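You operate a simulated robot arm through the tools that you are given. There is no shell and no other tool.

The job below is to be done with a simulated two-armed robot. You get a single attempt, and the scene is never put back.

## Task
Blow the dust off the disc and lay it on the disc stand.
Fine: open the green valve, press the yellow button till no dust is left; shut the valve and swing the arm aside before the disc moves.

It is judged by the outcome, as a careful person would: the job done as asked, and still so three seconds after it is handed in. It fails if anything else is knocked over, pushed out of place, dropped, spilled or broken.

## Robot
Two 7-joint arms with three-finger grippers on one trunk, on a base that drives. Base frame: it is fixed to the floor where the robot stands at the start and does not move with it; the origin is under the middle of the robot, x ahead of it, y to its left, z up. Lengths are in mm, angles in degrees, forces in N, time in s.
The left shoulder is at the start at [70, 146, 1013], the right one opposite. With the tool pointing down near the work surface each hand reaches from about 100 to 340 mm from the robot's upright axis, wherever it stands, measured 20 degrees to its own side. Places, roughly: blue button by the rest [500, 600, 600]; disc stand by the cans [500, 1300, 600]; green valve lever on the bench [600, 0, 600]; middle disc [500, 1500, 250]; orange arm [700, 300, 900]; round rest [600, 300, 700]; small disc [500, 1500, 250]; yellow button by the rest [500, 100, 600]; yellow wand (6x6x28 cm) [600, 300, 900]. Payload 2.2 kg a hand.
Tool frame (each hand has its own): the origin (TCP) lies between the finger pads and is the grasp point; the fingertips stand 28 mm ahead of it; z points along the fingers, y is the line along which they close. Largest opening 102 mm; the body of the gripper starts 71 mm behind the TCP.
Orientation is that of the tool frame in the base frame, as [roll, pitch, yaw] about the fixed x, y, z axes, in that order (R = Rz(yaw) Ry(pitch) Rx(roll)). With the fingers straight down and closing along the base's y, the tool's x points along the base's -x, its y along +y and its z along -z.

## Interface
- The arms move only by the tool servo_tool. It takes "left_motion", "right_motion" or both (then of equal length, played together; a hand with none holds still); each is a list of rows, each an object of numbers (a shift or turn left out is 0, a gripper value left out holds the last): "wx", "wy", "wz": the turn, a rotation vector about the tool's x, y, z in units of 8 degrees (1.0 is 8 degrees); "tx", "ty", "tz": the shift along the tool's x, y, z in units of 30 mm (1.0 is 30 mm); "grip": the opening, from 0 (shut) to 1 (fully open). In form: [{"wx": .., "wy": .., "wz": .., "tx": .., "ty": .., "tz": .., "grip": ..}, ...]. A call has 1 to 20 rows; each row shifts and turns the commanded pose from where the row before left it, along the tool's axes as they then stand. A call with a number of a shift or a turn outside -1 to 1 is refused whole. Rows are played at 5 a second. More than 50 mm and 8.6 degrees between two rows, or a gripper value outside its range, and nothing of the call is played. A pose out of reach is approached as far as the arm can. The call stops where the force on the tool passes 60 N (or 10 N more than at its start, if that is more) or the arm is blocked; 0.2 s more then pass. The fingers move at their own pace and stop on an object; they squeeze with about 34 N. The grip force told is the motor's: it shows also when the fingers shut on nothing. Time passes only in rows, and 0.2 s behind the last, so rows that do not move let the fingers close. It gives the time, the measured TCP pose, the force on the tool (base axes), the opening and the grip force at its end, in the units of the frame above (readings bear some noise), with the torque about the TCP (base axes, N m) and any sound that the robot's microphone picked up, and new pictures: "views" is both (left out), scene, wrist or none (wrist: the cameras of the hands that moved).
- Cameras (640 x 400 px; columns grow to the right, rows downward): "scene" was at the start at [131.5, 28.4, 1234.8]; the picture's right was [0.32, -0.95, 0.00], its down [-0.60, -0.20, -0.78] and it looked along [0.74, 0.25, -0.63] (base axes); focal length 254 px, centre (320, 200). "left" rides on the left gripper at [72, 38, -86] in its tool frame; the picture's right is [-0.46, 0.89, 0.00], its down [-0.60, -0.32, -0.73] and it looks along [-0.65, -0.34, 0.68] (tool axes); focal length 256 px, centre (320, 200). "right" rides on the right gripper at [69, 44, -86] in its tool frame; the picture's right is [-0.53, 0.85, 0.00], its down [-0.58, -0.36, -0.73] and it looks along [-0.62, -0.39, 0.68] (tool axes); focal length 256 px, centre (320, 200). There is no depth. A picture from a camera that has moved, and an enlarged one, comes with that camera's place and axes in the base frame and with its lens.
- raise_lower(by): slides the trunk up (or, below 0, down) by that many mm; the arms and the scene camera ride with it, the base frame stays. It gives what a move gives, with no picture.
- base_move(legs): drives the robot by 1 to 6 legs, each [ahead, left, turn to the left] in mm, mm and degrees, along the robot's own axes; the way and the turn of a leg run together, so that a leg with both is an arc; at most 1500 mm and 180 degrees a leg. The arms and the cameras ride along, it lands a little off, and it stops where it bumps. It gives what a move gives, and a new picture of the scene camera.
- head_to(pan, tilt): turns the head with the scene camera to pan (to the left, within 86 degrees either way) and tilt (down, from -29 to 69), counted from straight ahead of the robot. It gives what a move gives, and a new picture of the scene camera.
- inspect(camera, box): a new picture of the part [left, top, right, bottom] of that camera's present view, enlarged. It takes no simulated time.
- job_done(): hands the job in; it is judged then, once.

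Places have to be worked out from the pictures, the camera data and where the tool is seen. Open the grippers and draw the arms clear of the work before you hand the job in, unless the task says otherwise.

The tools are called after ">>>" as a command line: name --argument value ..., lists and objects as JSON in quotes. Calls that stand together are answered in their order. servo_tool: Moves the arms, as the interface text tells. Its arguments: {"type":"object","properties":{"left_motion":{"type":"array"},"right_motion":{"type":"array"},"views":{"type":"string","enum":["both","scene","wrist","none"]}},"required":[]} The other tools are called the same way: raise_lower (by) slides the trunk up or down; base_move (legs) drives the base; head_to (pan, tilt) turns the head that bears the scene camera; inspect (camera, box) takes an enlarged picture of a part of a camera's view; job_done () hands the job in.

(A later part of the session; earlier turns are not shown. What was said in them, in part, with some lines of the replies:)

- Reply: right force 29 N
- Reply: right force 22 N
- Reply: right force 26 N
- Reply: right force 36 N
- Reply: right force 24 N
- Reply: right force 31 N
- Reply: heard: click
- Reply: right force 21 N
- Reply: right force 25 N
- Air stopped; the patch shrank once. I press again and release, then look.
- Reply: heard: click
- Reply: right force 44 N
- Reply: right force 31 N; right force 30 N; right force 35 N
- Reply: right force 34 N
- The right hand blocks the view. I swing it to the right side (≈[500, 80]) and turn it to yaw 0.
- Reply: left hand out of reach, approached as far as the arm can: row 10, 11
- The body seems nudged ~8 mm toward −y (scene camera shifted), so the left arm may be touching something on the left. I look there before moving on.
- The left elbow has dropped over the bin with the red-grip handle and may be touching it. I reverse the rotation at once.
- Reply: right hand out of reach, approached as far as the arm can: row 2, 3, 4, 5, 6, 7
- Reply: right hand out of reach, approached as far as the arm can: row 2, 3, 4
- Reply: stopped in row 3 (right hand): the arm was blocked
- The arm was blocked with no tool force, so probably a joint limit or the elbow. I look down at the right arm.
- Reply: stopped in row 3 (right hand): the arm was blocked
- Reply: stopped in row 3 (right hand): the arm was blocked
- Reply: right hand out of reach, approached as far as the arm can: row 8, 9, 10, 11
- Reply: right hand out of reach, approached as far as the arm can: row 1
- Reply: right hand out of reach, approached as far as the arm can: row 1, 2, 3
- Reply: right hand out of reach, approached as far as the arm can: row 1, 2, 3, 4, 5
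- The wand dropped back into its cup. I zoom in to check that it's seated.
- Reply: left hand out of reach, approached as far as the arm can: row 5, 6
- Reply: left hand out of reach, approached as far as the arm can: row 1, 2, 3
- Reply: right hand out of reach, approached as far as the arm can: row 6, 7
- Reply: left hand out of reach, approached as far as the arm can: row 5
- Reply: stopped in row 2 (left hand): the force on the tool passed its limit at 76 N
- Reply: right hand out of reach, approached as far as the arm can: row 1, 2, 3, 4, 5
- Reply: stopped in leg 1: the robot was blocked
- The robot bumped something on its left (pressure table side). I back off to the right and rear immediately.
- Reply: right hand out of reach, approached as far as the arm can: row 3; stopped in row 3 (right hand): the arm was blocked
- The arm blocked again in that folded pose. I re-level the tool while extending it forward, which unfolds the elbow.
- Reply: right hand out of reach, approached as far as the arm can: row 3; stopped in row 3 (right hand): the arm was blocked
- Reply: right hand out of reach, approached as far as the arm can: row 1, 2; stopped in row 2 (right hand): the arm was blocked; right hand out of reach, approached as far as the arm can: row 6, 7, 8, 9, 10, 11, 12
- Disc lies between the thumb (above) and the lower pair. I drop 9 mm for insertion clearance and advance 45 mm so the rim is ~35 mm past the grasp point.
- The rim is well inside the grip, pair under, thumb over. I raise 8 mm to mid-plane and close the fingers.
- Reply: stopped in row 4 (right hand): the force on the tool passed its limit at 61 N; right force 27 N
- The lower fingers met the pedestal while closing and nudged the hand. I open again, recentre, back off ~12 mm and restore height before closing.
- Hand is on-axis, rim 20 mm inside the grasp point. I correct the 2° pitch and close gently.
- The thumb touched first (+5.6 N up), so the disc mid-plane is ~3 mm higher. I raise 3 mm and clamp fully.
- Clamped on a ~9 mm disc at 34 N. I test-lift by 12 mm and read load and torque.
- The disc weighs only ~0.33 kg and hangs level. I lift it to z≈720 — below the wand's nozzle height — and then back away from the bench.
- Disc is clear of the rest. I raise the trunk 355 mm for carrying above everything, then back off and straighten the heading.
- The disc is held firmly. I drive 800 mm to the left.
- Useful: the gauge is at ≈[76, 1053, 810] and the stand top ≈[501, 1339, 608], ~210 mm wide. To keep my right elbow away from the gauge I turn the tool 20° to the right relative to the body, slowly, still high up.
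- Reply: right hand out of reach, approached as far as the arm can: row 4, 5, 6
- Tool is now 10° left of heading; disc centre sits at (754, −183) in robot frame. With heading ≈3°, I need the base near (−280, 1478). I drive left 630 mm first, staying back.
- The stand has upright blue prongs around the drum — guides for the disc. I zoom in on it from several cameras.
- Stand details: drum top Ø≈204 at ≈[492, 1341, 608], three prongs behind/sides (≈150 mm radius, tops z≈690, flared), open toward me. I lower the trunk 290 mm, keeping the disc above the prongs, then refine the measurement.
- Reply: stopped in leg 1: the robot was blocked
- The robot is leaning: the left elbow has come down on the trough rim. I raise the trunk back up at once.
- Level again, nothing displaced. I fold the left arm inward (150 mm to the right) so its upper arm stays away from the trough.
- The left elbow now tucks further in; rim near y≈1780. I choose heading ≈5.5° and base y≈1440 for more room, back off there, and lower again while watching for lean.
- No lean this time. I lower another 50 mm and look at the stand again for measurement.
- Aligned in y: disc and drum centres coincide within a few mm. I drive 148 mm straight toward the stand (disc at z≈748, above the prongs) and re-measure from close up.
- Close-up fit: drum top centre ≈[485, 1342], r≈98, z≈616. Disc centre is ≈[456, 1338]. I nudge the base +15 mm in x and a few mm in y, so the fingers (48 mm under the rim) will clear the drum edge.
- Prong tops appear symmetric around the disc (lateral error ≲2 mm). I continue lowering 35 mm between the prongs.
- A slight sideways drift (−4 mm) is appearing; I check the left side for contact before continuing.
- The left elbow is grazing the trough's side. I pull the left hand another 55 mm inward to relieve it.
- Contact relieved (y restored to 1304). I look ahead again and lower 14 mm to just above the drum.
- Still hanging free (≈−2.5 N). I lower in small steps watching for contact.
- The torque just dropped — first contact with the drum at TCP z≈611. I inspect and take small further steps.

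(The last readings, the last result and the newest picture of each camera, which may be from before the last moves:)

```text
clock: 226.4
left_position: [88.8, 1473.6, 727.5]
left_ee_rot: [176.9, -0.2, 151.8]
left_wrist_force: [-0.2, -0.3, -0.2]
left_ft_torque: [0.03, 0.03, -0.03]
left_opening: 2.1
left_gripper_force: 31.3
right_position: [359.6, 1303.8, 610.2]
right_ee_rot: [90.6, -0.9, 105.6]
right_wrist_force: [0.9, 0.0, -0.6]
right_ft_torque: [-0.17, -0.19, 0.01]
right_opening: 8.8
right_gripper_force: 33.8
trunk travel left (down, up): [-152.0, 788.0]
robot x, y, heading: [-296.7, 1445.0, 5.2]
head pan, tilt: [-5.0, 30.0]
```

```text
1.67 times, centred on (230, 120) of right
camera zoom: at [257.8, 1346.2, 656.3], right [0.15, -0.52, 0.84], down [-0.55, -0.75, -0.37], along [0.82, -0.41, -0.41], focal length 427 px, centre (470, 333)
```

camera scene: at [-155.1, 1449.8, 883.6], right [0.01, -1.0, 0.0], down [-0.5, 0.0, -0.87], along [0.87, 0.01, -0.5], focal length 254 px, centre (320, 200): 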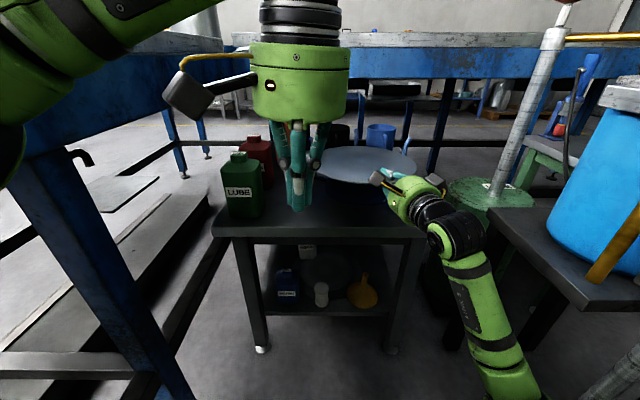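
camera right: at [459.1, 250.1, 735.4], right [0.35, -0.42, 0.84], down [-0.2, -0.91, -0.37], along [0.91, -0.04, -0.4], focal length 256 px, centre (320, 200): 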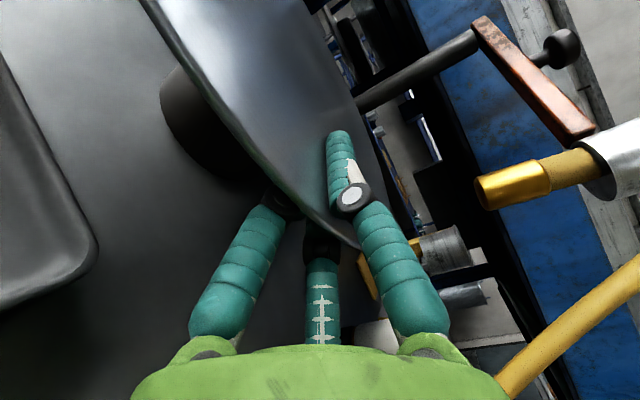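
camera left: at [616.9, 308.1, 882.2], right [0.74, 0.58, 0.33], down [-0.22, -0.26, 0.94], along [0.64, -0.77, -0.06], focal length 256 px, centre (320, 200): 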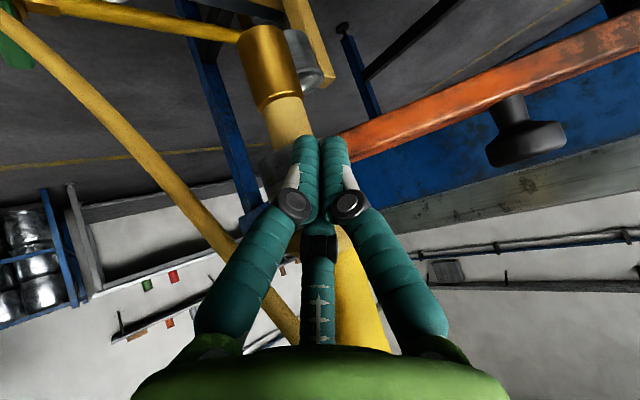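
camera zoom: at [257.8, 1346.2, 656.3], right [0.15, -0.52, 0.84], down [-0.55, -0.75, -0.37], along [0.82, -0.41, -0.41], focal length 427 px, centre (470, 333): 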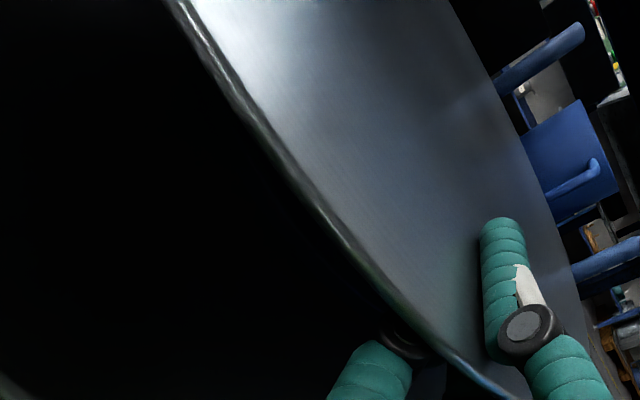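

The disc is supported now (load nearly zero). I lower 1.5 mm more and then open the fingers only partly so the lower pair doesn't reach the table.

>>> raise_lower --by -1.5

>>> servo_tool --right_motion '[{"grip": 0.12}, {"grip": 0.2}, {"grip": 0.3}, {}]' --views "both"

>>> inspect --camera "scene" --box '[270, 100, 450, 240]'

```text
clock: 226.9
left_position: [89.6, 1474.2, 726.6]
left_ee_rot: [176.9, -0.2, 151.9]
left_wrist_force: [0.0, -0.7, -0.2]
left_ft_torque: [-0.01, -0.03, -0.02]
left_opening: 2.1
left_gripper_force: 31.6
right_position: [358.5, 1304.1, 609.2]
right_ee_rot: [90.5, -0.8, 105.6]
right_wrist_force: [1.2, -0.8, 1.5]
right_ft_torque: [-0.13, -0.41, 0.02]
right_opening: 9.0
right_gripper_force: 34.5
trunk travel left (down, up): [-150.0, 790.0]
robot x, y, heading: [-297.1, 1443.3, 5.8]
head pan, tilt: [-5.0, 30.0]
```

```text
clock: 227.9
left_position: [90.3, 1473.8, 725.3]
left_ee_rot: [176.9, -0.2, 151.8]
left_wrist_force: [-0.1, -0.1, -0.1]
left_ft_torque: [0.01, 0.0, -0.01]
left_opening: 2.0
left_gripper_force: 31.5
right_position: [359.2, 1303.1, 609.5]
right_ee_rot: [90.5, -1.0, 105.6]
right_wrist_force: [0.4, 0.2, 0.1]
right_ft_torque: [0.01, -0.03, 0.0]
right_opening: 30.6
right_gripper_force: 0.0
trunk travel left (down, up): [-150.0, 790.0]
robot x, y, heading: [-293.8, 1442.1, 5.3]
head pan, tilt: [-5.0, 30.0]
camera scene: at [-155.5, 1449.8, 849.2], right [0.01, -1.0, 0.0], down [-0.5, 0.0, -0.87], along [0.87, 0.01, -0.5], focal length 254 px, centre (320, 200)
camera right: at [257.8, 1346.2, 654.6], right [0.15, -0.52, 0.84], down [-0.55, -0.75, -0.37], along [0.82, -0.41, -0.41], focal length 256 px, centre (320, 200)
```

scene: 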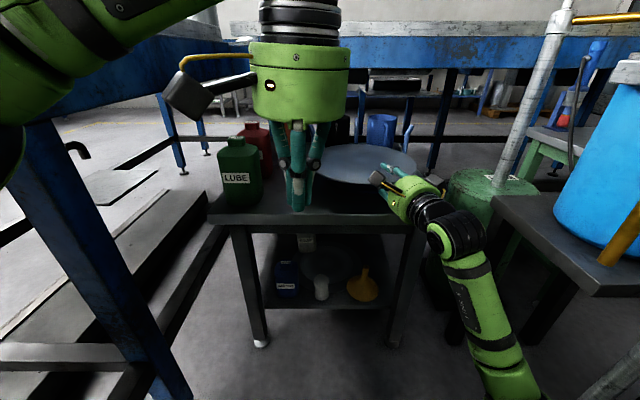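
right: 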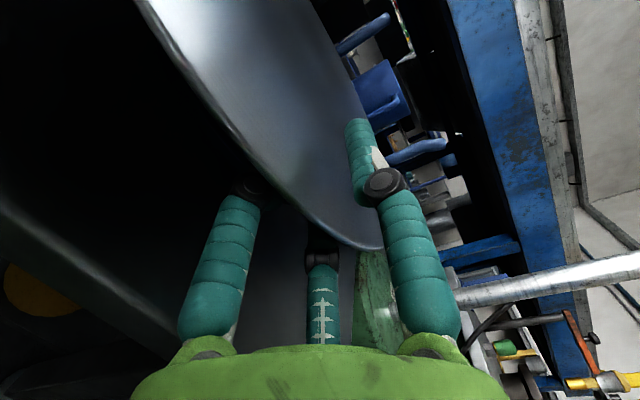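

```text
2.86 times, centred on (360, 170) of scene
camera zoom: at [-155.5, 1449.8, 849.2], right [0.01, -1.0, 0.0], down [-0.5, 0.0, -0.87], along [0.87, 0.01, -0.5], focal length 725 px, centre (206, 286)
```

zoom: 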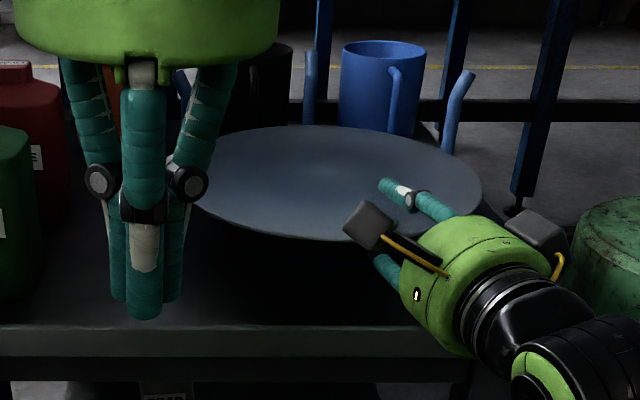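

The disc stays put on the drum. I open a bit more and back straight out along the finger direction with the base.

>>> servo_tool --right_motion '[{"grip": 0.42}, {}]' --views "none"

>>> base_move --legs '[[-120, -21, 0]]'

>>> inspect --camera "scene" --box '[240, 90, 460, 250]'

>>> inspect --camera "right" --box '[0, 0, 640, 400]'

```text
clock: 228.5
left_position: [89.0, 1474.6, 725.9]
left_ee_rot: [176.8, -0.2, 151.8]
left_wrist_force: [-0.2, -0.2, -0.1]
left_ft_torque: [0.02, 0.02, 0.03]
left_opening: 1.9
left_gripper_force: 31.2
right_position: [359.3, 1303.3, 608.6]
right_ee_rot: [90.5, -0.9, 105.6]
right_wrist_force: [0.5, -0.4, -0.9]
right_ft_torque: [-0.02, 0.0, -0.02]
right_opening: 42.9
right_gripper_force: 0.0
trunk travel left (down, up): [-150.0, 790.0]
robot x, y, heading: [-295.0, 1441.1, 5.6]
head pan, tilt: [-5.0, 30.0]
```

```text
clock: 229.8
left_position: [-28.7, 1442.5, 725.6]
left_ee_rot: [176.8, -0.2, 151.9]
left_wrist_force: [0.4, 0.4, 0.1]
left_ft_torque: [0.0, 0.0, 0.01]
left_opening: 2.0
left_gripper_force: 31.3
right_position: [241.0, 1271.4, 607.9]
right_ee_rot: [90.6, -0.9, 105.6]
right_wrist_force: [-0.8, -0.1, -0.4]
right_ft_torque: [0.03, 0.03, -0.02]
right_opening: 42.5
right_gripper_force: 0.1
trunk travel left (down, up): [-150.0, 790.0]
robot x, y, heading: [-412.6, 1410.3, 5.7]
head pan, tilt: [-5.0, 30.0]
camera scene: at [-274.0, 1417.0, 849.2], right [0.01, -1.0, 0.0], down [-0.5, -0.01, -0.87], along [0.87, 0.01, -0.5], focal length 254 px, centre (320, 200)
```

scene: 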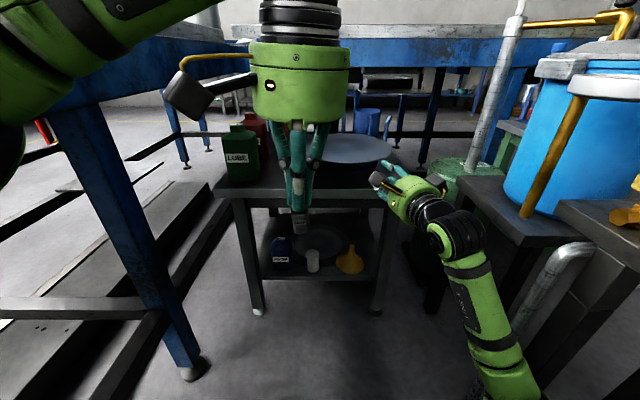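

```text
2.50 times, centred on (350, 170) of scene
camera zoom: at [-274.0, 1417.0, 849.2], right [0.01, -1.0, 0.0], down [-0.5, -0.01, -0.87], along [0.87, 0.01, -0.5], focal length 634 px, centre (245, 275)
```

zoom: 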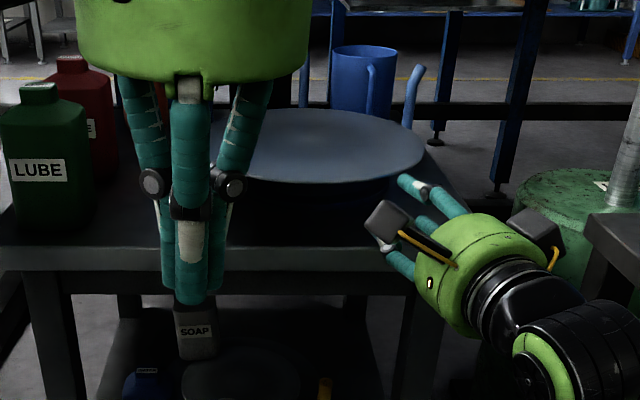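

```text
1.00 times, centred on (320, 200) of right (not enlarged: the box is as wide or as high as the picture)
camera zoom: at [139.5, 1313.9, 654.7], right [0.15, -0.52, 0.84], down [-0.55, -0.75, -0.37], along [0.82, -0.41, -0.41], focal length 256 px, centre (320, 200)
```

zoom: 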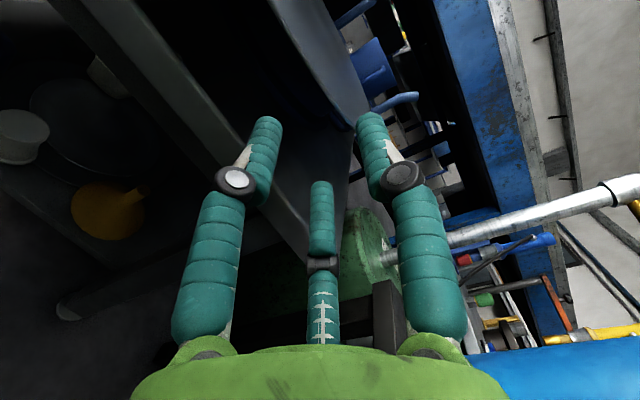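

The disc rests on the stand and the hand is out. I back off a little more, raise the trunk and look from above to verify the placement.

>>> base_move --legs '[[-70, 0, 0]]'

>>> raise_lower --by 400

>>> head_to --pan -10 --tilt 40

>>> inspect --camera "scene" --box '[220, 80, 460, 260]'

>>> inspect --camera "right" --box '[0, 0, 400, 260]'

```text
clock: 230.8
left_position: [-97.9, 1435.4, 725.0]
left_ee_rot: [176.9, -0.2, 152.0]
left_wrist_force: [0.1, -0.1, -0.2]
left_ft_torque: [0.02, 0.0, -0.04]
left_opening: 2.0
left_gripper_force: 31.4
right_position: [172.2, 1266.1, 609.7]
right_ee_rot: [90.4, -0.9, 105.8]
right_wrist_force: [0.2, -0.5, -0.4]
right_ft_torque: [0.01, 0.0, -0.02]
right_opening: 42.9
right_gripper_force: 0.1
trunk travel left (down, up): [-150.0, 790.0]
robot x, y, heading: [-483.7, 1403.3, 5.8]
head pan, tilt: [-5.0, 30.0]
camera scene: at [-343.1, 1410.4, 849.2], right [0.01, -1.0, 0.0], down [-0.5, -0.01, -0.87], along [0.87, 0.01, -0.5], focal length 254 px, centre (320, 200)
```

scene: 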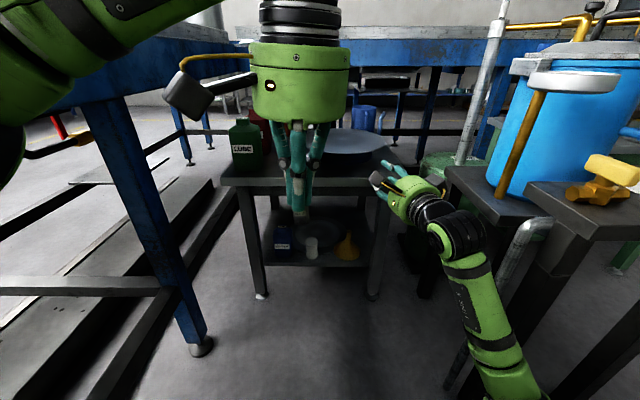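

```text
clock: 234.6
left_position: [-97.6, 1435.4, 1125.2]
left_ee_rot: [176.8, -0.2, 152.0]
left_wrist_force: [0.7, -0.6, 0.2]
left_ft_torque: [-0.04, 0.0, 0.02]
left_opening: 2.2
left_gripper_force: 31.9
right_position: [172.0, 1266.4, 1008.4]
right_ee_rot: [90.6, -0.9, 105.9]
right_wrist_force: [-0.2, -0.1, 0.1]
right_ft_torque: [0.03, -0.02, -0.01]
right_opening: 42.7
right_gripper_force: 0.1
trunk travel left (down, up): [-550.0, 389.0]
robot x, y, heading: [-486.3, 1404.7, 5.7]
head pan, tilt: [-5.0, 30.0]
```

```text
clock: 235.3
left_position: [-99.0, 1434.8, 1126.2]
left_ee_rot: [176.8, -0.2, 152.0]
left_wrist_force: [0.4, -0.9, 0.3]
left_ft_torque: [-0.01, -0.01, -0.01]
left_opening: 2.1
left_gripper_force: 31.2
right_position: [172.8, 1265.4, 1008.5]
right_ee_rot: [90.5, -0.9, 105.8]
right_wrist_force: [1.1, 0.6, 0.6]
right_ft_torque: [0.0, 0.02, 0.0]
right_opening: 42.7
right_gripper_force: 0.2
trunk travel left (down, up): [-550.0, 389.0]
robot x, y, heading: [-476.0, 1405.9, 5.7]
head pan, tilt: [-10.0, 40.0]
camera scene: at [-348.6, 1403.0, 1233.8], right [-0.08, -1.0, 0.0], down [-0.64, 0.05, -0.77], along [0.76, -0.06, -0.64], focal length 254 px, centre (320, 200)
```

scene: 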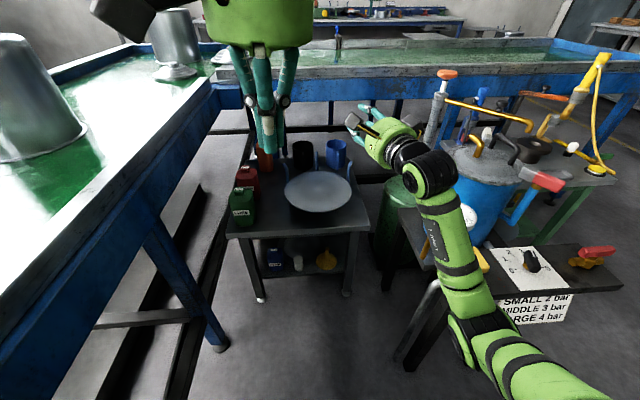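

```text
2.22 times, centred on (340, 170) of scene
camera zoom: at [-348.6, 1403.0, 1233.8], right [-0.08, -1.0, 0.0], down [-0.64, 0.05, -0.77], along [0.76, -0.06, -0.64], focal length 564 px, centre (276, 267)
```

zoom: 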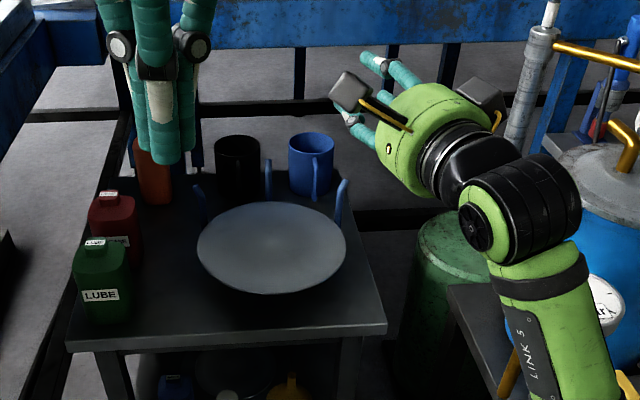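

```text
1.54 times, centred on (200, 130) of right
camera zoom: at [70.7, 1308.0, 1054.6], right [0.16, -0.52, 0.84], down [-0.55, -0.75, -0.37], along [0.82, -0.4, -0.41], focal length 394 px, centre (505, 308)
```

zoom: 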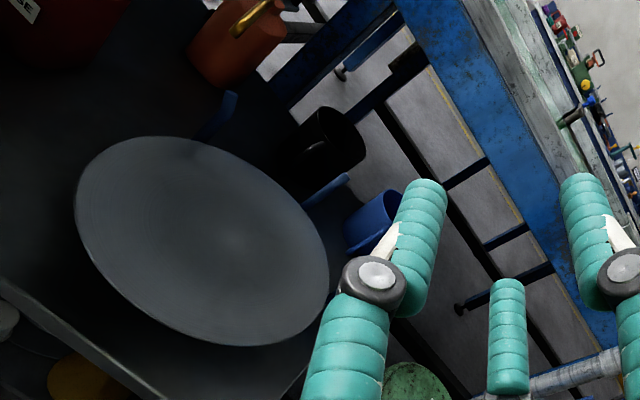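

The disc lies flat between the three prongs. To check centring precisely, I go higher and closer for a steep top view.

>>> raise_lower --by 350

>>> base_move --legs '[[180, 0, 0]]'

>>> head_to --pan -15 --tilt 58

>>> inspect --camera "scene" --box '[240, 120, 420, 280]'

```text
clock: 238.8
left_position: [-96.5, 1434.7, 1475.7]
left_ee_rot: [176.7, -0.3, 152.0]
left_wrist_force: [0.4, -1.0, 0.2]
left_ft_torque: [0.01, -0.01, 0.02]
left_opening: 2.0
left_gripper_force: 31.6
right_position: [171.5, 1264.9, 1357.0]
right_ee_rot: [90.6, -0.9, 105.8]
right_wrist_force: [-0.7, -0.5, 0.2]
right_ft_torque: [0.01, 0.0, -0.01]
right_opening: 42.9
right_gripper_force: 0.0
trunk travel left (down, up): [-900.0, 39.0]
robot x, y, heading: [-483.5, 1406.5, 5.9]
head pan, tilt: [-10.0, 40.0]
```

```text
clock: 240.2
left_position: [70.6, 1449.5, 1477.2]
left_ee_rot: [176.6, 0.0, 151.7]
left_wrist_force: [-0.8, -0.1, 0.3]
left_ft_torque: [0.02, -0.05, -0.01]
left_opening: 2.1
left_gripper_force: 31.4
right_position: [341.2, 1280.6, 1361.7]
right_ee_rot: [90.3, -0.8, 105.6]
right_wrist_force: [-1.2, 0.4, 0.1]
right_ft_torque: [0.01, 0.03, 0.03]
right_opening: 42.5
right_gripper_force: 0.0
trunk travel left (down, up): [-900.0, 39.0]
robot x, y, heading: [-310.7, 1416.4, 5.6]
head pan, tilt: [-10.0, 40.0]
camera scene: at [-180.4, 1419.0, 1584.3], right [-0.08, -1.0, 0.0], down [-0.64, 0.05, -0.77], along [0.77, -0.06, -0.64], focal length 254 px, centre (320, 200)
```

scene: 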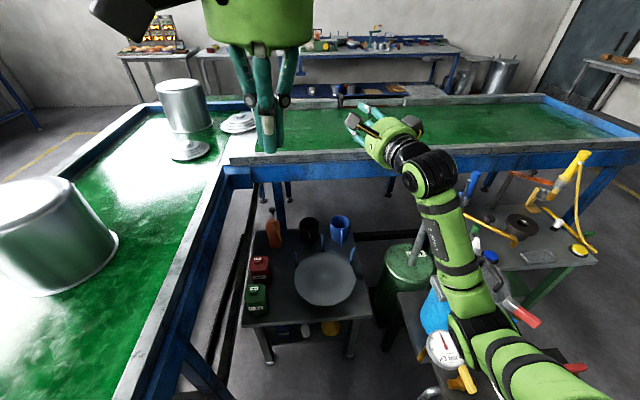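

```text
clock: 241.1
left_position: [77.7, 1450.4, 1474.6]
left_ee_rot: [176.8, -0.3, 151.8]
left_wrist_force: [0.1, -0.2, 0.9]
left_ft_torque: [-0.01, 0.02, 0.03]
left_opening: 1.6
left_gripper_force: 31.4
right_position: [346.7, 1281.3, 1359.0]
right_ee_rot: [90.5, -0.9, 105.6]
right_wrist_force: [-0.3, 0.3, 0.7]
right_ft_torque: [0.05, -0.01, 0.04]
right_opening: 42.5
right_gripper_force: 0.1
trunk travel left (down, up): [-900.0, 39.0]
robot x, y, heading: [-312.8, 1423.6, 5.5]
head pan, tilt: [-15.0, 58.0]
camera scene: at [-191.1, 1414.9, 1559.4], right [-0.16, -0.99, 0.0], down [-0.84, 0.14, -0.53], along [0.52, -0.09, -0.85], focal length 254 px, centre (320, 200)
```

scene: 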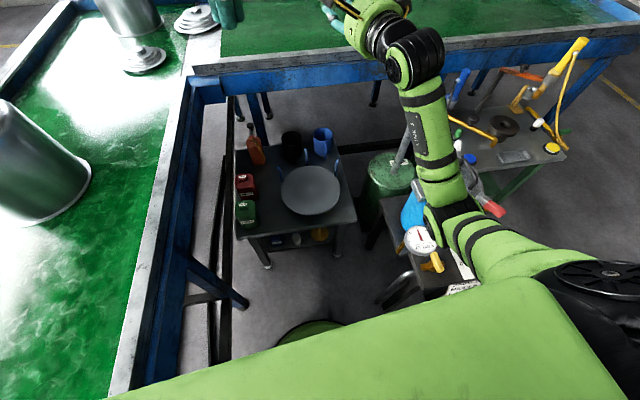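

```text
2.50 times, centred on (330, 200) of scene
camera zoom: at [-191.1, 1414.9, 1559.4], right [-0.16, -0.99, 0.0], down [-0.84, 0.14, -0.53], along [0.52, -0.09, -0.85], focal length 634 px, centre (295, 200)
```

zoom: 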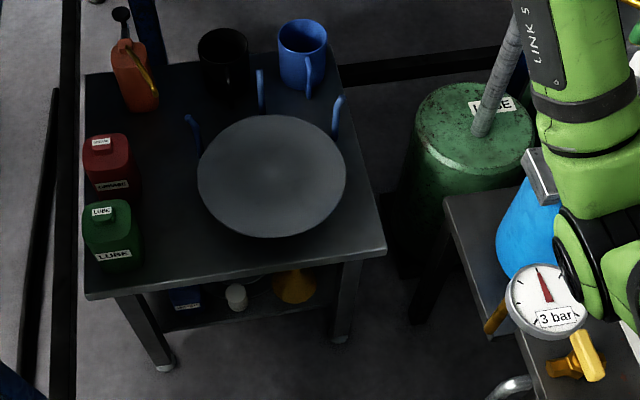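

>>> inspect --camera "scene" --box '[264, 140, 364, 225]'

```text
4.71 times, centred on (314, 182) of scene
camera zoom: at [-191.1, 1414.9, 1559.4], right [-0.16, -0.99, 0.0], down [-0.84, 0.14, -0.53], along [0.52, -0.09, -0.85], focal length 1194 px, centre (348, 282)
```

zoom: 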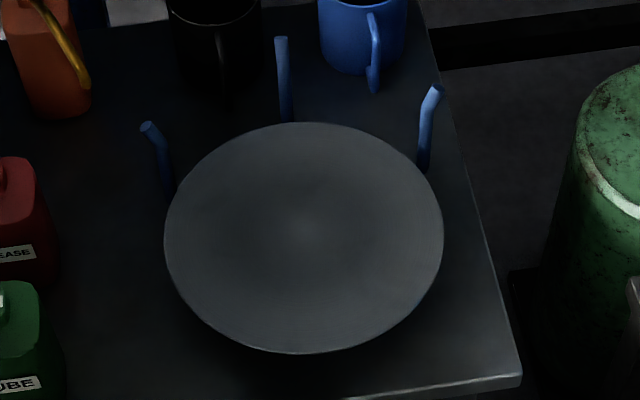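

From two camera heights: prong tips centre ≈[483, 1340], disc centre ≈[448, 1348] — so the disc sits some 20–35 mm too far forward (toward me). I'll nudge it gently back with closed fingers. First I back off, close the right hand and turn to heading ≈8°.

>>> base_move --legs '[[-160, 0, 2.5]]'

>>> servo_tool --right_motion '[{"grip": 0}, {}, {}]' --views "none"

>>> raise_lower --by -500

```text
clock: 242.5
left_position: [-82.8, 1449.7, 1474.2]
left_ee_rot: [177.0, -0.3, 154.3]
left_wrist_force: [0.6, -0.6, -0.3]
left_ft_torque: [-0.01, 0.06, -0.04]
left_opening: 2.1
left_gripper_force: 31.5
right_position: [196.0, 1291.5, 1356.6]
right_ee_rot: [90.7, -0.9, 108.1]
right_wrist_force: [0.4, 0.0, 1.1]
right_ft_torque: [0.01, 0.0, 0.01]
right_opening: 42.9
right_gripper_force: 0.1
trunk travel left (down, up): [-900.0, 39.0]
robot x, y, heading: [-470.9, 1405.0, 8.2]
head pan, tilt: [-15.0, 58.0]
camera scene: at [-346.4, 1401.6, 1559.0], right [-0.12, -0.99, 0.0], down [-0.84, 0.1, -0.53], along [0.52, -0.06, -0.85], focal length 254 px, centre (320, 200)
```

scene: 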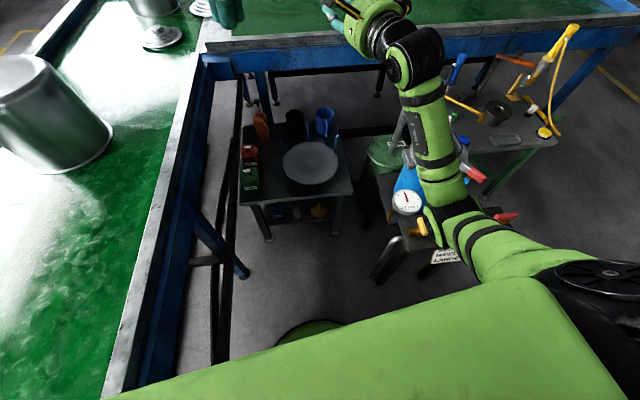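

```text
clock: 243.3
left_position: [-85.5, 1449.2, 1476.0]
left_ee_rot: [176.8, -0.2, 154.5]
left_wrist_force: [-0.3, -0.1, 0.9]
left_ft_torque: [0.01, 0.0, -0.05]
left_opening: 2.0
left_gripper_force: 31.4
right_position: [191.5, 1290.3, 1359.4]
right_ee_rot: [90.4, -0.9, 108.1]
right_wrist_force: [0.7, -0.8, 0.1]
right_ft_torque: [-0.01, -0.01, 0.0]
right_opening: 2.0
right_gripper_force: 31.2
trunk travel left (down, up): [-900.0, 39.0]
robot x, y, heading: [-471.1, 1403.8, 8.2]
head pan, tilt: [-15.0, 58.0]
```

```text
refused: -500 is not a number from -400 to 400
```

>>> base_move --legs '[[5, 36, 0]]'

>>> raise_lower --by -400

>>> raise_lower --by -300

```text
clock: 244.1
left_position: [-86.5, 1473.9, 1475.4]
left_ee_rot: [176.3, -0.4, 154.1]
left_wrist_force: [0.0, -2.3, -0.5]
left_ft_torque: [0.13, -0.01, 0.02]
left_opening: 1.9
left_gripper_force: 31.9
right_position: [191.5, 1314.5, 1358.1]
right_ee_rot: [90.4, -1.3, 108.0]
right_wrist_force: [-0.6, -1.4, -0.9]
right_ft_torque: [0.03, -0.02, 0.12]
right_opening: 1.8
right_gripper_force: 31.6
trunk travel left (down, up): [-900.0, 39.0]
robot x, y, heading: [-470.5, 1435.1, 8.1]
head pan, tilt: [-15.0, 58.0]
camera scene: at [-351.8, 1425.5, 1559.4], right [-0.12, -0.99, -0.01], down [-0.84, 0.11, -0.53], along [0.53, -0.06, -0.85], focal length 254 px, centre (320, 200)
```

scene: 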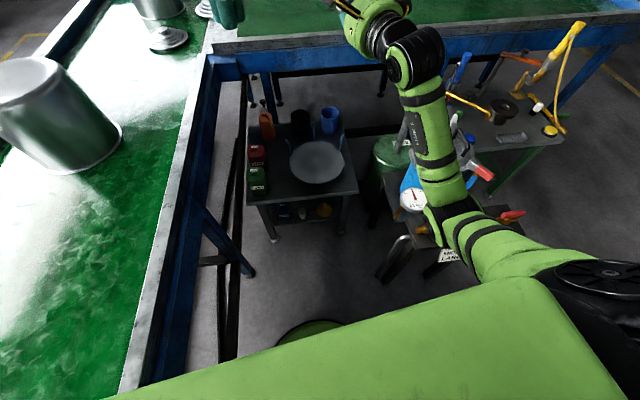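

```text
clock: 248.0
left_position: [-86.3, 1483.8, 1075.1]
left_ee_rot: [176.7, -0.3, 154.1]
left_wrist_force: [0.1, -0.1, -0.3]
left_ft_torque: [0.02, -0.01, 0.02]
left_opening: 2.2
left_gripper_force: 31.5
right_position: [191.3, 1325.2, 958.7]
right_ee_rot: [90.4, -0.7, 108.0]
right_wrist_force: [0.1, 0.3, 0.3]
right_ft_torque: [0.02, 0.02, -0.01]
right_opening: 2.1
right_gripper_force: 30.9
trunk travel left (down, up): [-500.0, 440.0]
robot x, y, heading: [-473.4, 1439.0, 8.1]
head pan, tilt: [-15.0, 58.0]
```

```text
clock: 251.0
left_position: [-86.0, 1484.2, 775.3]
left_ee_rot: [176.7, -0.3, 154.2]
left_wrist_force: [-0.4, 1.5, -0.9]
left_ft_torque: [-0.01, 0.04, 0.04]
left_opening: 1.7
left_gripper_force: 30.6
right_position: [190.4, 1325.8, 657.7]
right_ee_rot: [90.5, -0.9, 108.0]
right_wrist_force: [0.5, -0.1, -0.2]
right_ft_torque: [-0.01, 0.0, 0.03]
right_opening: 2.3
right_gripper_force: 31.0
trunk travel left (down, up): [-200.0, 740.0]
robot x, y, heading: [-468.6, 1436.6, 7.9]
head pan, tilt: [-15.0, 58.0]
```

No lean. I lower to z≈611 (disc mid-plane) and approach to just short of the rim, then look.

>>> raise_lower --by -46

>>> base_move --legs '[[90, -13, 0]]'

>>> head_to --pan -8 --tilt 35

>>> inspect --camera "scene" --box '[250, 90, 430, 230]'

>>> inspect --camera "right" --box '[160, 0, 480, 240]'

```text
clock: 251.8
left_position: [-85.5, 1484.3, 729.8]
left_ee_rot: [176.8, -0.2, 154.2]
left_wrist_force: [1.0, -0.6, -0.4]
left_ft_torque: [0.0, 0.03, 0.01]
left_opening: 2.0
left_gripper_force: 31.3
right_position: [190.8, 1324.9, 612.7]
right_ee_rot: [90.5, -0.8, 108.0]
right_wrist_force: [0.2, -0.1, -0.3]
right_ft_torque: [0.02, 0.01, 0.0]
right_opening: 2.2
right_gripper_force: 31.1
trunk travel left (down, up): [-154.0, 786.0]
robot x, y, heading: [-473.9, 1436.0, 8.0]
head pan, tilt: [-15.0, 58.0]
```

```text
clock: 252.9
left_position: [3.2, 1483.7, 729.2]
left_ee_rot: [176.7, -0.3, 154.4]
left_wrist_force: [-0.1, -0.1, 0.1]
left_ft_torque: [-0.07, 0.01, 0.01]
left_opening: 1.9
left_gripper_force: 31.7
right_position: [280.2, 1324.4, 612.5]
right_ee_rot: [90.5, -0.9, 108.0]
right_wrist_force: [0.1, -0.3, 0.8]
right_ft_torque: [-0.01, 0.01, -0.01]
right_opening: 2.2
right_gripper_force: 31.1
trunk travel left (down, up): [-154.0, 786.0]
robot x, y, heading: [-381.0, 1437.9, 8.1]
head pan, tilt: [-15.0, 58.0]
camera scene: at [-262.4, 1436.3, 813.4], right [-0.12, -0.99, 0.0], down [-0.84, 0.1, -0.53], along [0.53, -0.06, -0.85], focal length 254 px, centre (320, 200)
```

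scene: 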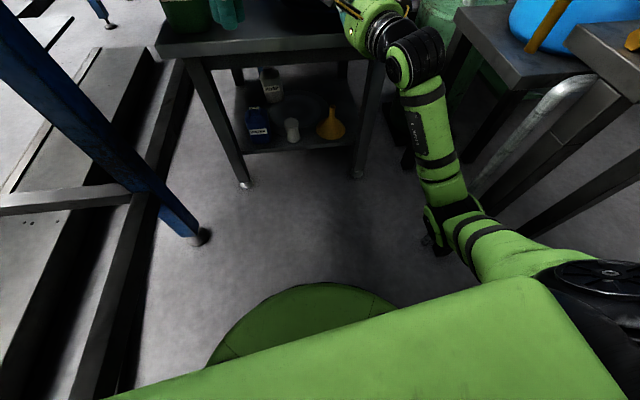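

```text
clock: 253.8
left_position: [2.9, 1483.8, 730.1]
left_ee_rot: [176.8, -0.3, 154.1]
left_wrist_force: [0.4, -0.2, -0.5]
left_ft_torque: [0.04, -0.01, 0.0]
left_opening: 2.0
left_gripper_force: 31.7
right_position: [280.7, 1325.3, 612.0]
right_ee_rot: [90.6, -1.0, 108.0]
right_wrist_force: [0.3, 0.1, 0.8]
right_ft_torque: [0.01, -0.01, 0.01]
right_opening: 2.2
right_gripper_force: 32.0
trunk travel left (down, up): [-154.0, 786.0]
robot x, y, heading: [-378.4, 1433.8, 8.1]
head pan, tilt: [-8.0, 35.0]
camera scene: at [-242.9, 1444.7, 845.3], right [0.0, -1.0, 0.0], down [-0.57, 0.0, -0.82], along [0.82, 0.0, -0.57], focal length 254 px, centre (320, 200)
```

scene: 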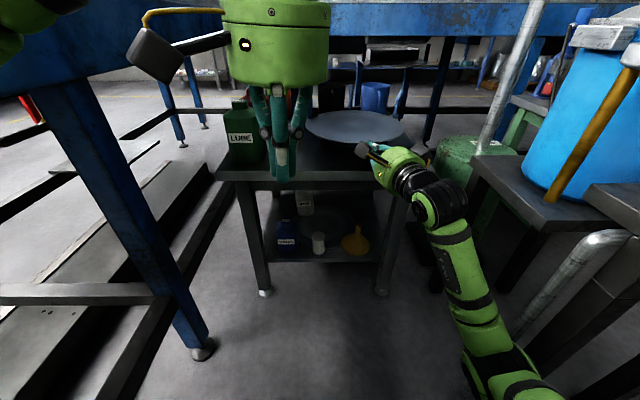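

```text
2.86 times, centred on (340, 160) of scene
camera zoom: at [-242.9, 1444.7, 845.3], right [0.0, -1.0, 0.0], down [-0.57, 0.0, -0.82], along [0.82, 0.0, -0.57], focal length 725 px, centre (263, 314)
```

zoom: 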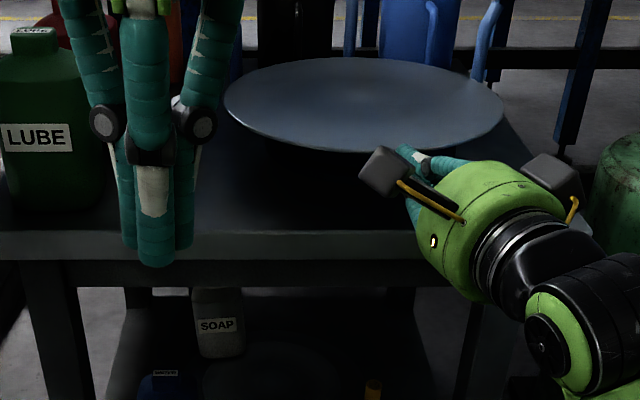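

```text
1.67 times, centred on (320, 120) of right
camera zoom: at [177.1, 1363.6, 658.7], right [0.18, -0.52, 0.84], down [-0.52, -0.77, -0.37], along [0.83, -0.37, -0.41], focal length 427 px, centre (320, 333)
```

zoom: 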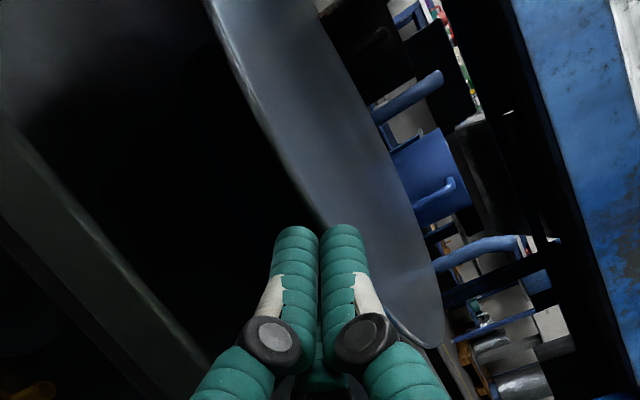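

Fingertips are ~17 mm short of the rim (rim front at x≈323, so disc centre ≈458; stand ≈485). I raise 3 mm so the lower finger pair meets the rim squarely, then drive forward 32 mm (≈15 mm of push).

>>> raise_lower --by 3

>>> base_move --legs '[[32, -4.5, 0]]'

>>> inspect --camera "scene" --box '[250, 90, 430, 230]'

>>> inspect --camera "right" --box '[160, 0, 480, 240]'

```text
clock: 254.3
left_position: [2.7, 1484.9, 732.5]
left_ee_rot: [176.8, -0.3, 154.2]
left_wrist_force: [0.0, 0.0, 0.1]
left_ft_torque: [-0.01, -0.02, -0.01]
left_opening: 2.1
left_gripper_force: 31.4
right_position: [281.1, 1325.0, 615.1]
right_ee_rot: [90.5, -0.8, 107.9]
right_wrist_force: [1.1, 0.0, -0.7]
right_ft_torque: [0.0, 0.01, 0.03]
right_opening: 2.3
right_gripper_force: 31.3
trunk travel left (down, up): [-157.0, 782.0]
robot x, y, heading: [-380.2, 1435.5, 8.0]
head pan, tilt: [-8.0, 35.0]
```

```text
clock: 255.2
left_position: [35.4, 1484.0, 732.6]
left_ee_rot: [176.6, -0.3, 154.3]
left_wrist_force: [-0.2, 0.1, 0.1]
left_ft_torque: [0.0, -0.03, 0.0]
left_opening: 2.2
left_gripper_force: 31.4
right_position: [313.3, 1324.9, 615.4]
right_ee_rot: [90.5, -1.0, 108.0]
right_wrist_force: [-0.4, 0.0, 0.0]
right_ft_torque: [0.03, -0.02, 0.0]
right_opening: 2.1
right_gripper_force: 31.0
trunk travel left (down, up): [-157.0, 782.0]
robot x, y, heading: [-348.9, 1439.4, 8.1]
head pan, tilt: [-8.0, 35.0]
camera scene: at [-209.9, 1444.8, 848.3], right [0.0, -1.0, 0.0], down [-0.57, 0.0, -0.82], along [0.82, 0.0, -0.57], focal length 254 px, centre (320, 200)
```

scene: 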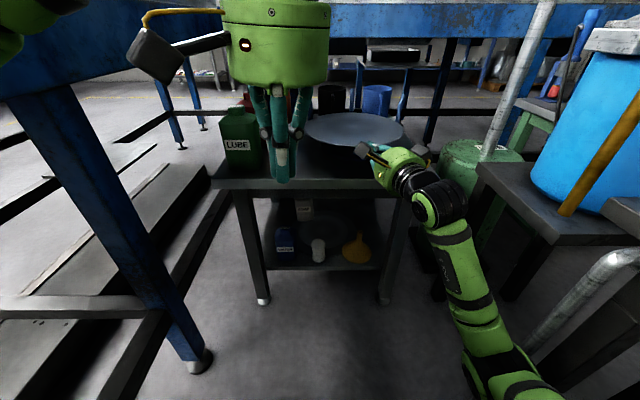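

```text
2.86 times, centred on (340, 160) of scene
camera zoom: at [-209.9, 1444.8, 848.3], right [0.0, -1.0, 0.0], down [-0.57, 0.0, -0.82], along [0.82, 0.0, -0.57], focal length 725 px, centre (263, 314)
```

zoom: 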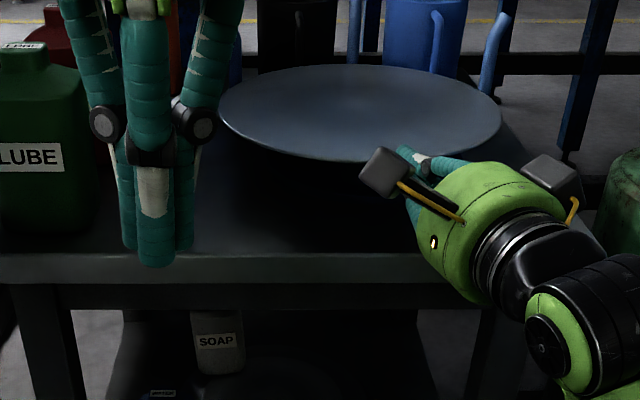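

```text
1.67 times, centred on (320, 120) of right
camera zoom: at [210.0, 1363.8, 661.5], right [0.18, -0.52, 0.84], down [-0.52, -0.77, -0.37], along [0.83, -0.37, -0.41], focal length 427 px, centre (320, 333)
```

zoom: 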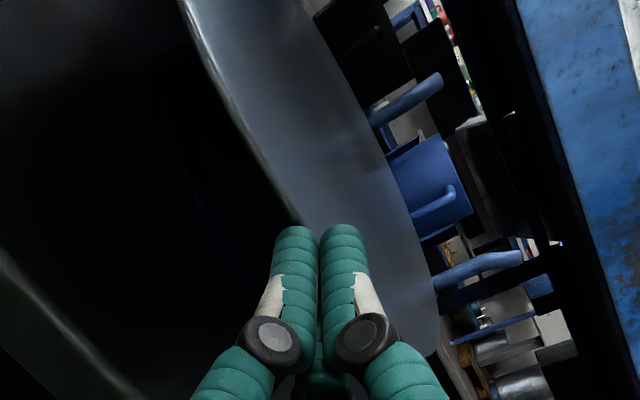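

The rim moved ≈21 mm (front rim now x≈345, centre ≈478–480 vs stand ≈483–485). That's well centred; I back away and check from above.

>>> base_move --legs '[[-150, 10, 0]]'

>>> raise_lower --by 400

>>> raise_lower --by 340

>>> base_move --legs '[[150, 0, 0]]'

>>> head_to --pan -15 --tilt 58

>>> inspect --camera "scene" --box '[264, 140, 384, 240]'

```text
clock: 256.6
left_position: [-113.3, 1472.7, 732.0]
left_ee_rot: [176.7, -0.2, 154.3]
left_wrist_force: [-0.3, 0.7, 0.3]
left_ft_torque: [-0.02, 0.01, 0.02]
left_opening: 1.9
left_gripper_force: 31.8
right_position: [165.9, 1315.4, 616.0]
right_ee_rot: [90.5, -0.9, 108.1]
right_wrist_force: [0.2, 0.4, -1.1]
right_ft_torque: [0.0, -0.03, -0.01]
right_opening: 2.2
right_gripper_force: 31.6
trunk travel left (down, up): [-157.0, 782.0]
robot x, y, heading: [-495.6, 1425.2, 7.9]
head pan, tilt: [-8.0, 35.0]
camera scene: at [-358.2, 1434.0, 848.4], right [0.0, -1.0, 0.0], down [-0.57, 0.0, -0.82], along [0.82, 0.0, -0.57], focal length 254 px, centre (320, 200)
```

scene: 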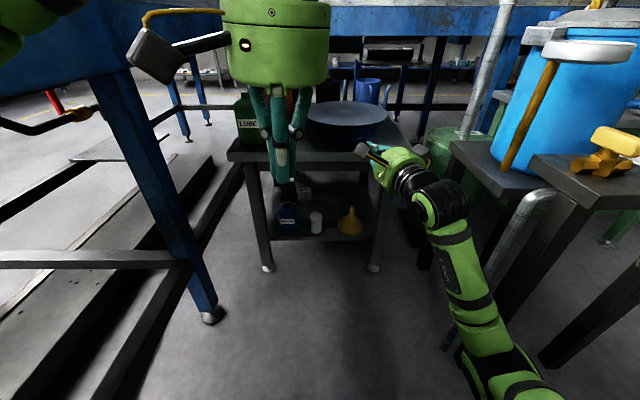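

```text
clock: 260.4
left_position: [-112.9, 1474.0, 1133.6]
left_ee_rot: [176.6, -0.3, 154.3]
left_wrist_force: [0.8, -0.6, -0.6]
left_ft_torque: [0.01, 0.0, 0.02]
left_opening: 1.9
left_gripper_force: 31.5
right_position: [165.9, 1315.3, 1015.4]
right_ee_rot: [90.4, -0.9, 108.1]
right_wrist_force: [-1.1, -0.4, 0.1]
right_ft_torque: [-0.01, -0.01, 0.0]
right_opening: 2.1
right_gripper_force: 31.2
trunk travel left (down, up): [-558.0, 382.0]
robot x, y, heading: [-495.7, 1425.5, 8.3]
head pan, tilt: [-8.0, 35.0]
```

```text
clock: 263.7
left_position: [-112.7, 1473.1, 1471.9]
left_ee_rot: [176.7, -0.3, 154.3]
left_wrist_force: [-0.2, -0.4, -0.4]
left_ft_torque: [-0.03, 0.0, 0.01]
left_opening: 2.0
left_gripper_force: 31.3
right_position: [165.5, 1315.8, 1354.1]
right_ee_rot: [90.5, -0.9, 108.1]
right_wrist_force: [0.7, 0.2, 0.0]
right_ft_torque: [0.01, 0.02, -0.02]
right_opening: 2.1
right_gripper_force: 31.6
trunk travel left (down, up): [-898.0, 42.0]
robot x, y, heading: [-495.1, 1428.7, 7.9]
head pan, tilt: [-8.0, 35.0]
```

```text
clock: 265.1
left_position: [33.1, 1494.5, 1474.3]
left_ee_rot: [176.7, -0.1, 154.3]
left_wrist_force: [-0.6, 0.5, 0.7]
left_ft_torque: [-0.01, -0.06, 0.0]
left_opening: 2.2
left_gripper_force: 31.6
right_position: [312.2, 1336.2, 1357.9]
right_ee_rot: [90.3, -0.7, 108.0]
right_wrist_force: [-0.3, -0.3, -0.6]
right_ft_torque: [-0.01, 0.01, -0.03]
right_opening: 2.3
right_gripper_force: 31.7
trunk travel left (down, up): [-898.0, 42.0]
robot x, y, heading: [-347.1, 1449.1, 7.9]
head pan, tilt: [-8.0, 35.0]
camera scene: at [-212.8, 1454.8, 1588.8], right [0.0, -1.0, 0.0], down [-0.57, 0.0, -0.82], along [0.82, 0.0, -0.57], focal length 254 px, centre (320, 200)
```

scene: 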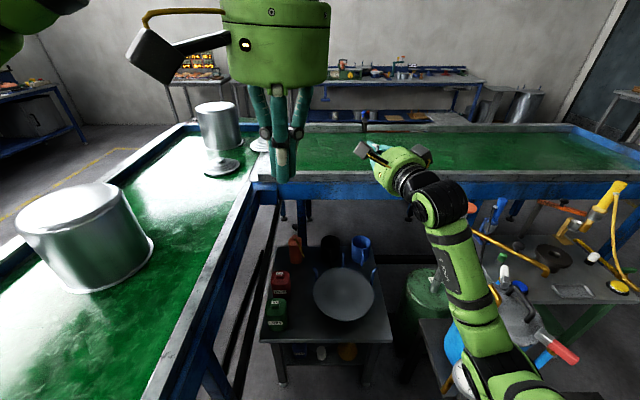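

```text
clock: 266.0
left_position: [38.1, 1495.1, 1471.8]
left_ee_rot: [176.6, -0.3, 154.4]
left_wrist_force: [0.7, 0.9, -0.4]
left_ft_torque: [-0.01, 0.05, 0.01]
left_opening: 1.9
left_gripper_force: 31.5
right_position: [316.8, 1336.7, 1354.0]
right_ee_rot: [90.7, -0.9, 108.1]
right_wrist_force: [0.3, 0.2, -0.2]
right_ft_torque: [0.01, 0.02, 0.0]
right_opening: 2.1
right_gripper_force: 31.8
trunk travel left (down, up): [-898.0, 42.0]
robot x, y, heading: [-346.6, 1450.2, 8.0]
head pan, tilt: [-15.0, 58.0]
camera scene: at [-226.6, 1447.2, 1556.4], right [-0.12, -0.99, 0.0], down [-0.84, 0.1, -0.53], along [0.53, -0.06, -0.85], focal length 254 px, centre (320, 200)
```

scene: 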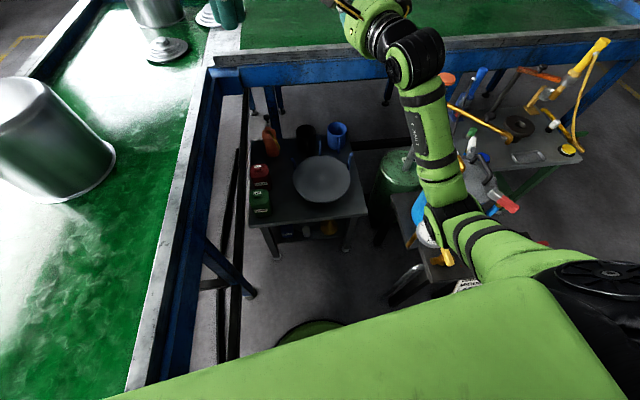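

```text
4.00 times, centred on (324, 190) of scene
camera zoom: at [-226.6, 1447.2, 1556.4], right [-0.12, -0.99, 0.0], down [-0.84, 0.1, -0.53], along [0.53, -0.06, -0.85], focal length 1015 px, centre (304, 240)
```

zoom: 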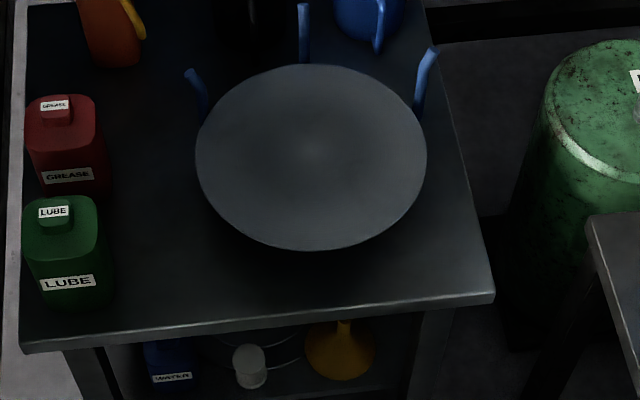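

The disc lies flat and centred between the prongs to within roughly a centimetre. I take a last look at the bench from here before withdrawing.

>>> inspect --camera "scene" --box '[400, 20, 640, 260]'

>>> base_move --legs '[[-170, -20, 0]]'

>>> servo_tool --left_motion '[{"grip": 1}, {}, {}]' --right_motion '[{"grip": 1}, {}, {}]' --views "none"

>>> head_to --pan -40 --tilt 35

```text
1.67 times, centred on (520, 140) of scene
camera zoom: at [-226.6, 1447.2, 1556.4], right [-0.12, -0.99, 0.0], down [-0.84, 0.1, -0.53], along [0.53, -0.06, -0.85], focal length 423 px, centre (-13, 300)
```

zoom: 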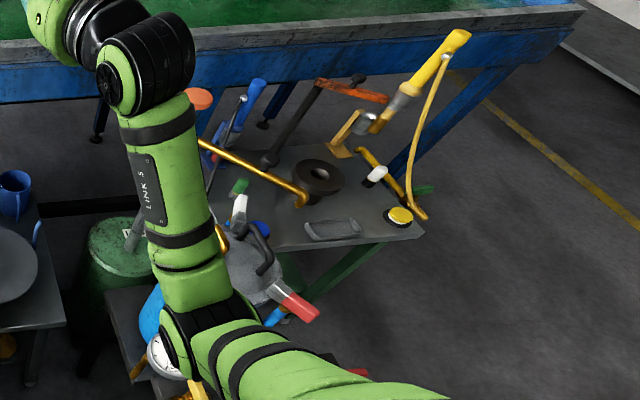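

```text
clock: 267.4
left_position: [-120.1, 1454.4, 1471.0]
left_ee_rot: [176.9, -0.5, 154.5]
left_wrist_force: [1.7, -0.3, 0.3]
left_ft_torque: [-0.02, 0.03, 0.02]
left_opening: 2.2
left_gripper_force: 31.3
right_position: [157.5, 1297.4, 1354.1]
right_ee_rot: [90.8, -0.8, 108.3]
right_wrist_force: [-0.1, -0.2, -0.2]
right_ft_torque: [-0.02, -0.05, 0.0]
right_opening: 2.2
right_gripper_force: 31.3
trunk travel left (down, up): [-898.0, 42.0]
robot x, y, heading: [-509.5, 1402.4, 8.2]
head pan, tilt: [-15.0, 58.0]
camera scene: at [-385.3, 1405.5, 1556.0], right [-0.12, -0.99, 0.0], down [-0.84, 0.1, -0.53], along [0.52, -0.06, -0.85], focal length 254 px, centre (320, 200)
```

scene: 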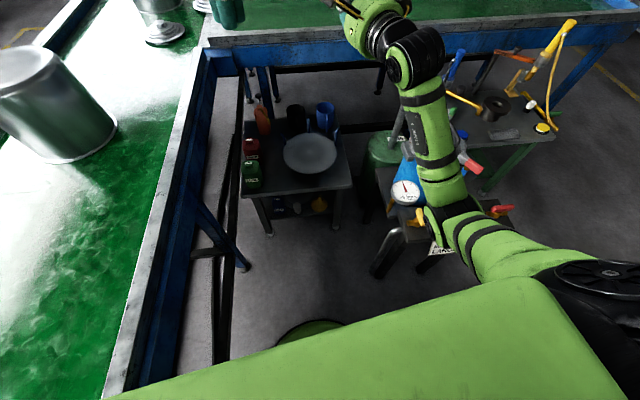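

```text
clock: 268.2
left_position: [-124.5, 1452.9, 1473.0]
left_ee_rot: [176.8, -0.3, 154.5]
left_wrist_force: [0.0, 0.0, 0.3]
left_ft_torque: [-0.01, 0.01, 0.0]
left_opening: 102.0
left_gripper_force: 0.0
right_position: [153.5, 1296.3, 1355.5]
right_ee_rot: [90.5, -1.0, 108.4]
right_wrist_force: [-0.1, 0.0, -1.0]
right_ft_torque: [0.01, 0.02, 0.01]
right_opening: 102.2
right_gripper_force: 0.1
trunk travel left (down, up): [-898.0, 42.0]
robot x, y, heading: [-510.2, 1403.7, 8.2]
head pan, tilt: [-15.0, 58.0]
```

```text
clock: 269.1
left_position: [-124.8, 1453.1, 1472.1]
left_ee_rot: [176.7, -0.3, 154.6]
left_wrist_force: [0.3, -0.5, 0.3]
left_ft_torque: [0.0, 0.0, -0.01]
left_opening: 102.1
left_gripper_force: 0.0
right_position: [152.6, 1295.8, 1356.0]
right_ee_rot: [90.5, -0.7, 108.2]
right_wrist_force: [-0.3, 0.8, -0.7]
right_ft_torque: [0.0, 0.02, 0.01]
right_opening: 101.8
right_gripper_force: 0.1
trunk travel left (down, up): [-898.0, 42.0]
robot x, y, heading: [-512.0, 1402.3, 8.3]
head pan, tilt: [-40.0, 35.0]
camera scene: at [-384.1, 1366.1, 1588.3], right [-0.52, -0.85, 0.0], down [-0.49, 0.3, -0.82], along [0.7, -0.43, -0.57], focal length 254 px, centre (320, 200)
```

scene: 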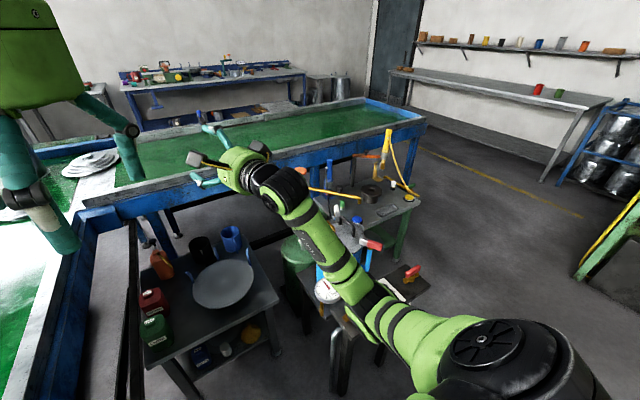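

The disc is clean and lies flat on its stand. The valve is shut, the arm is swung aside with its wand upright, and both grippers are open and clear. I hand the job in.

>>> job_done

```text
The job is handed in.
```

I blew the dust off the disc and laid it flat on the disc stand, then handed the job in. I haven't been told how it was judged.

- **Valve and dust:** I opened the green valve and pressed the yellow button twice. No dust was left in the pictures, and I shut the valve back against its stop.
- **Arm:** I swung it about 55 degrees towards the valve side, where it met what felt like its end stop. The wand was still upright in it afterwards. This was done before I touched the disc.
- **Disc:** It sits between the stand's three prongs, off centre by somewhere between half and one and a half centimetres. I set it down 20 to 35 mm too close to the robot, so I nudged it about 20 mm back with closed fingers.

Some contact happened that was not part of the plan:

- **Wand:** It was knocked over slightly in its cup once. It dropped back and looked seated.
- **Disc rest:** The fingers pressed against its pedestal while closing on the disc, until the force limit of about 60 N stopped the grip.
- **Left elbow and base:** The left elbow leaned on things beside the robot: probably the pressure pot's handle, and later the trough. The robot also bumped something near the pressure table once.

In the pictures I took afterwards, nothing looked moved, spilled or broken.

A sheet on the pressure table lists pressures by disc size (small 2, middle 3, large 4 bar). The job didn't ask for a setting, so I left the gauge at 3 bar.
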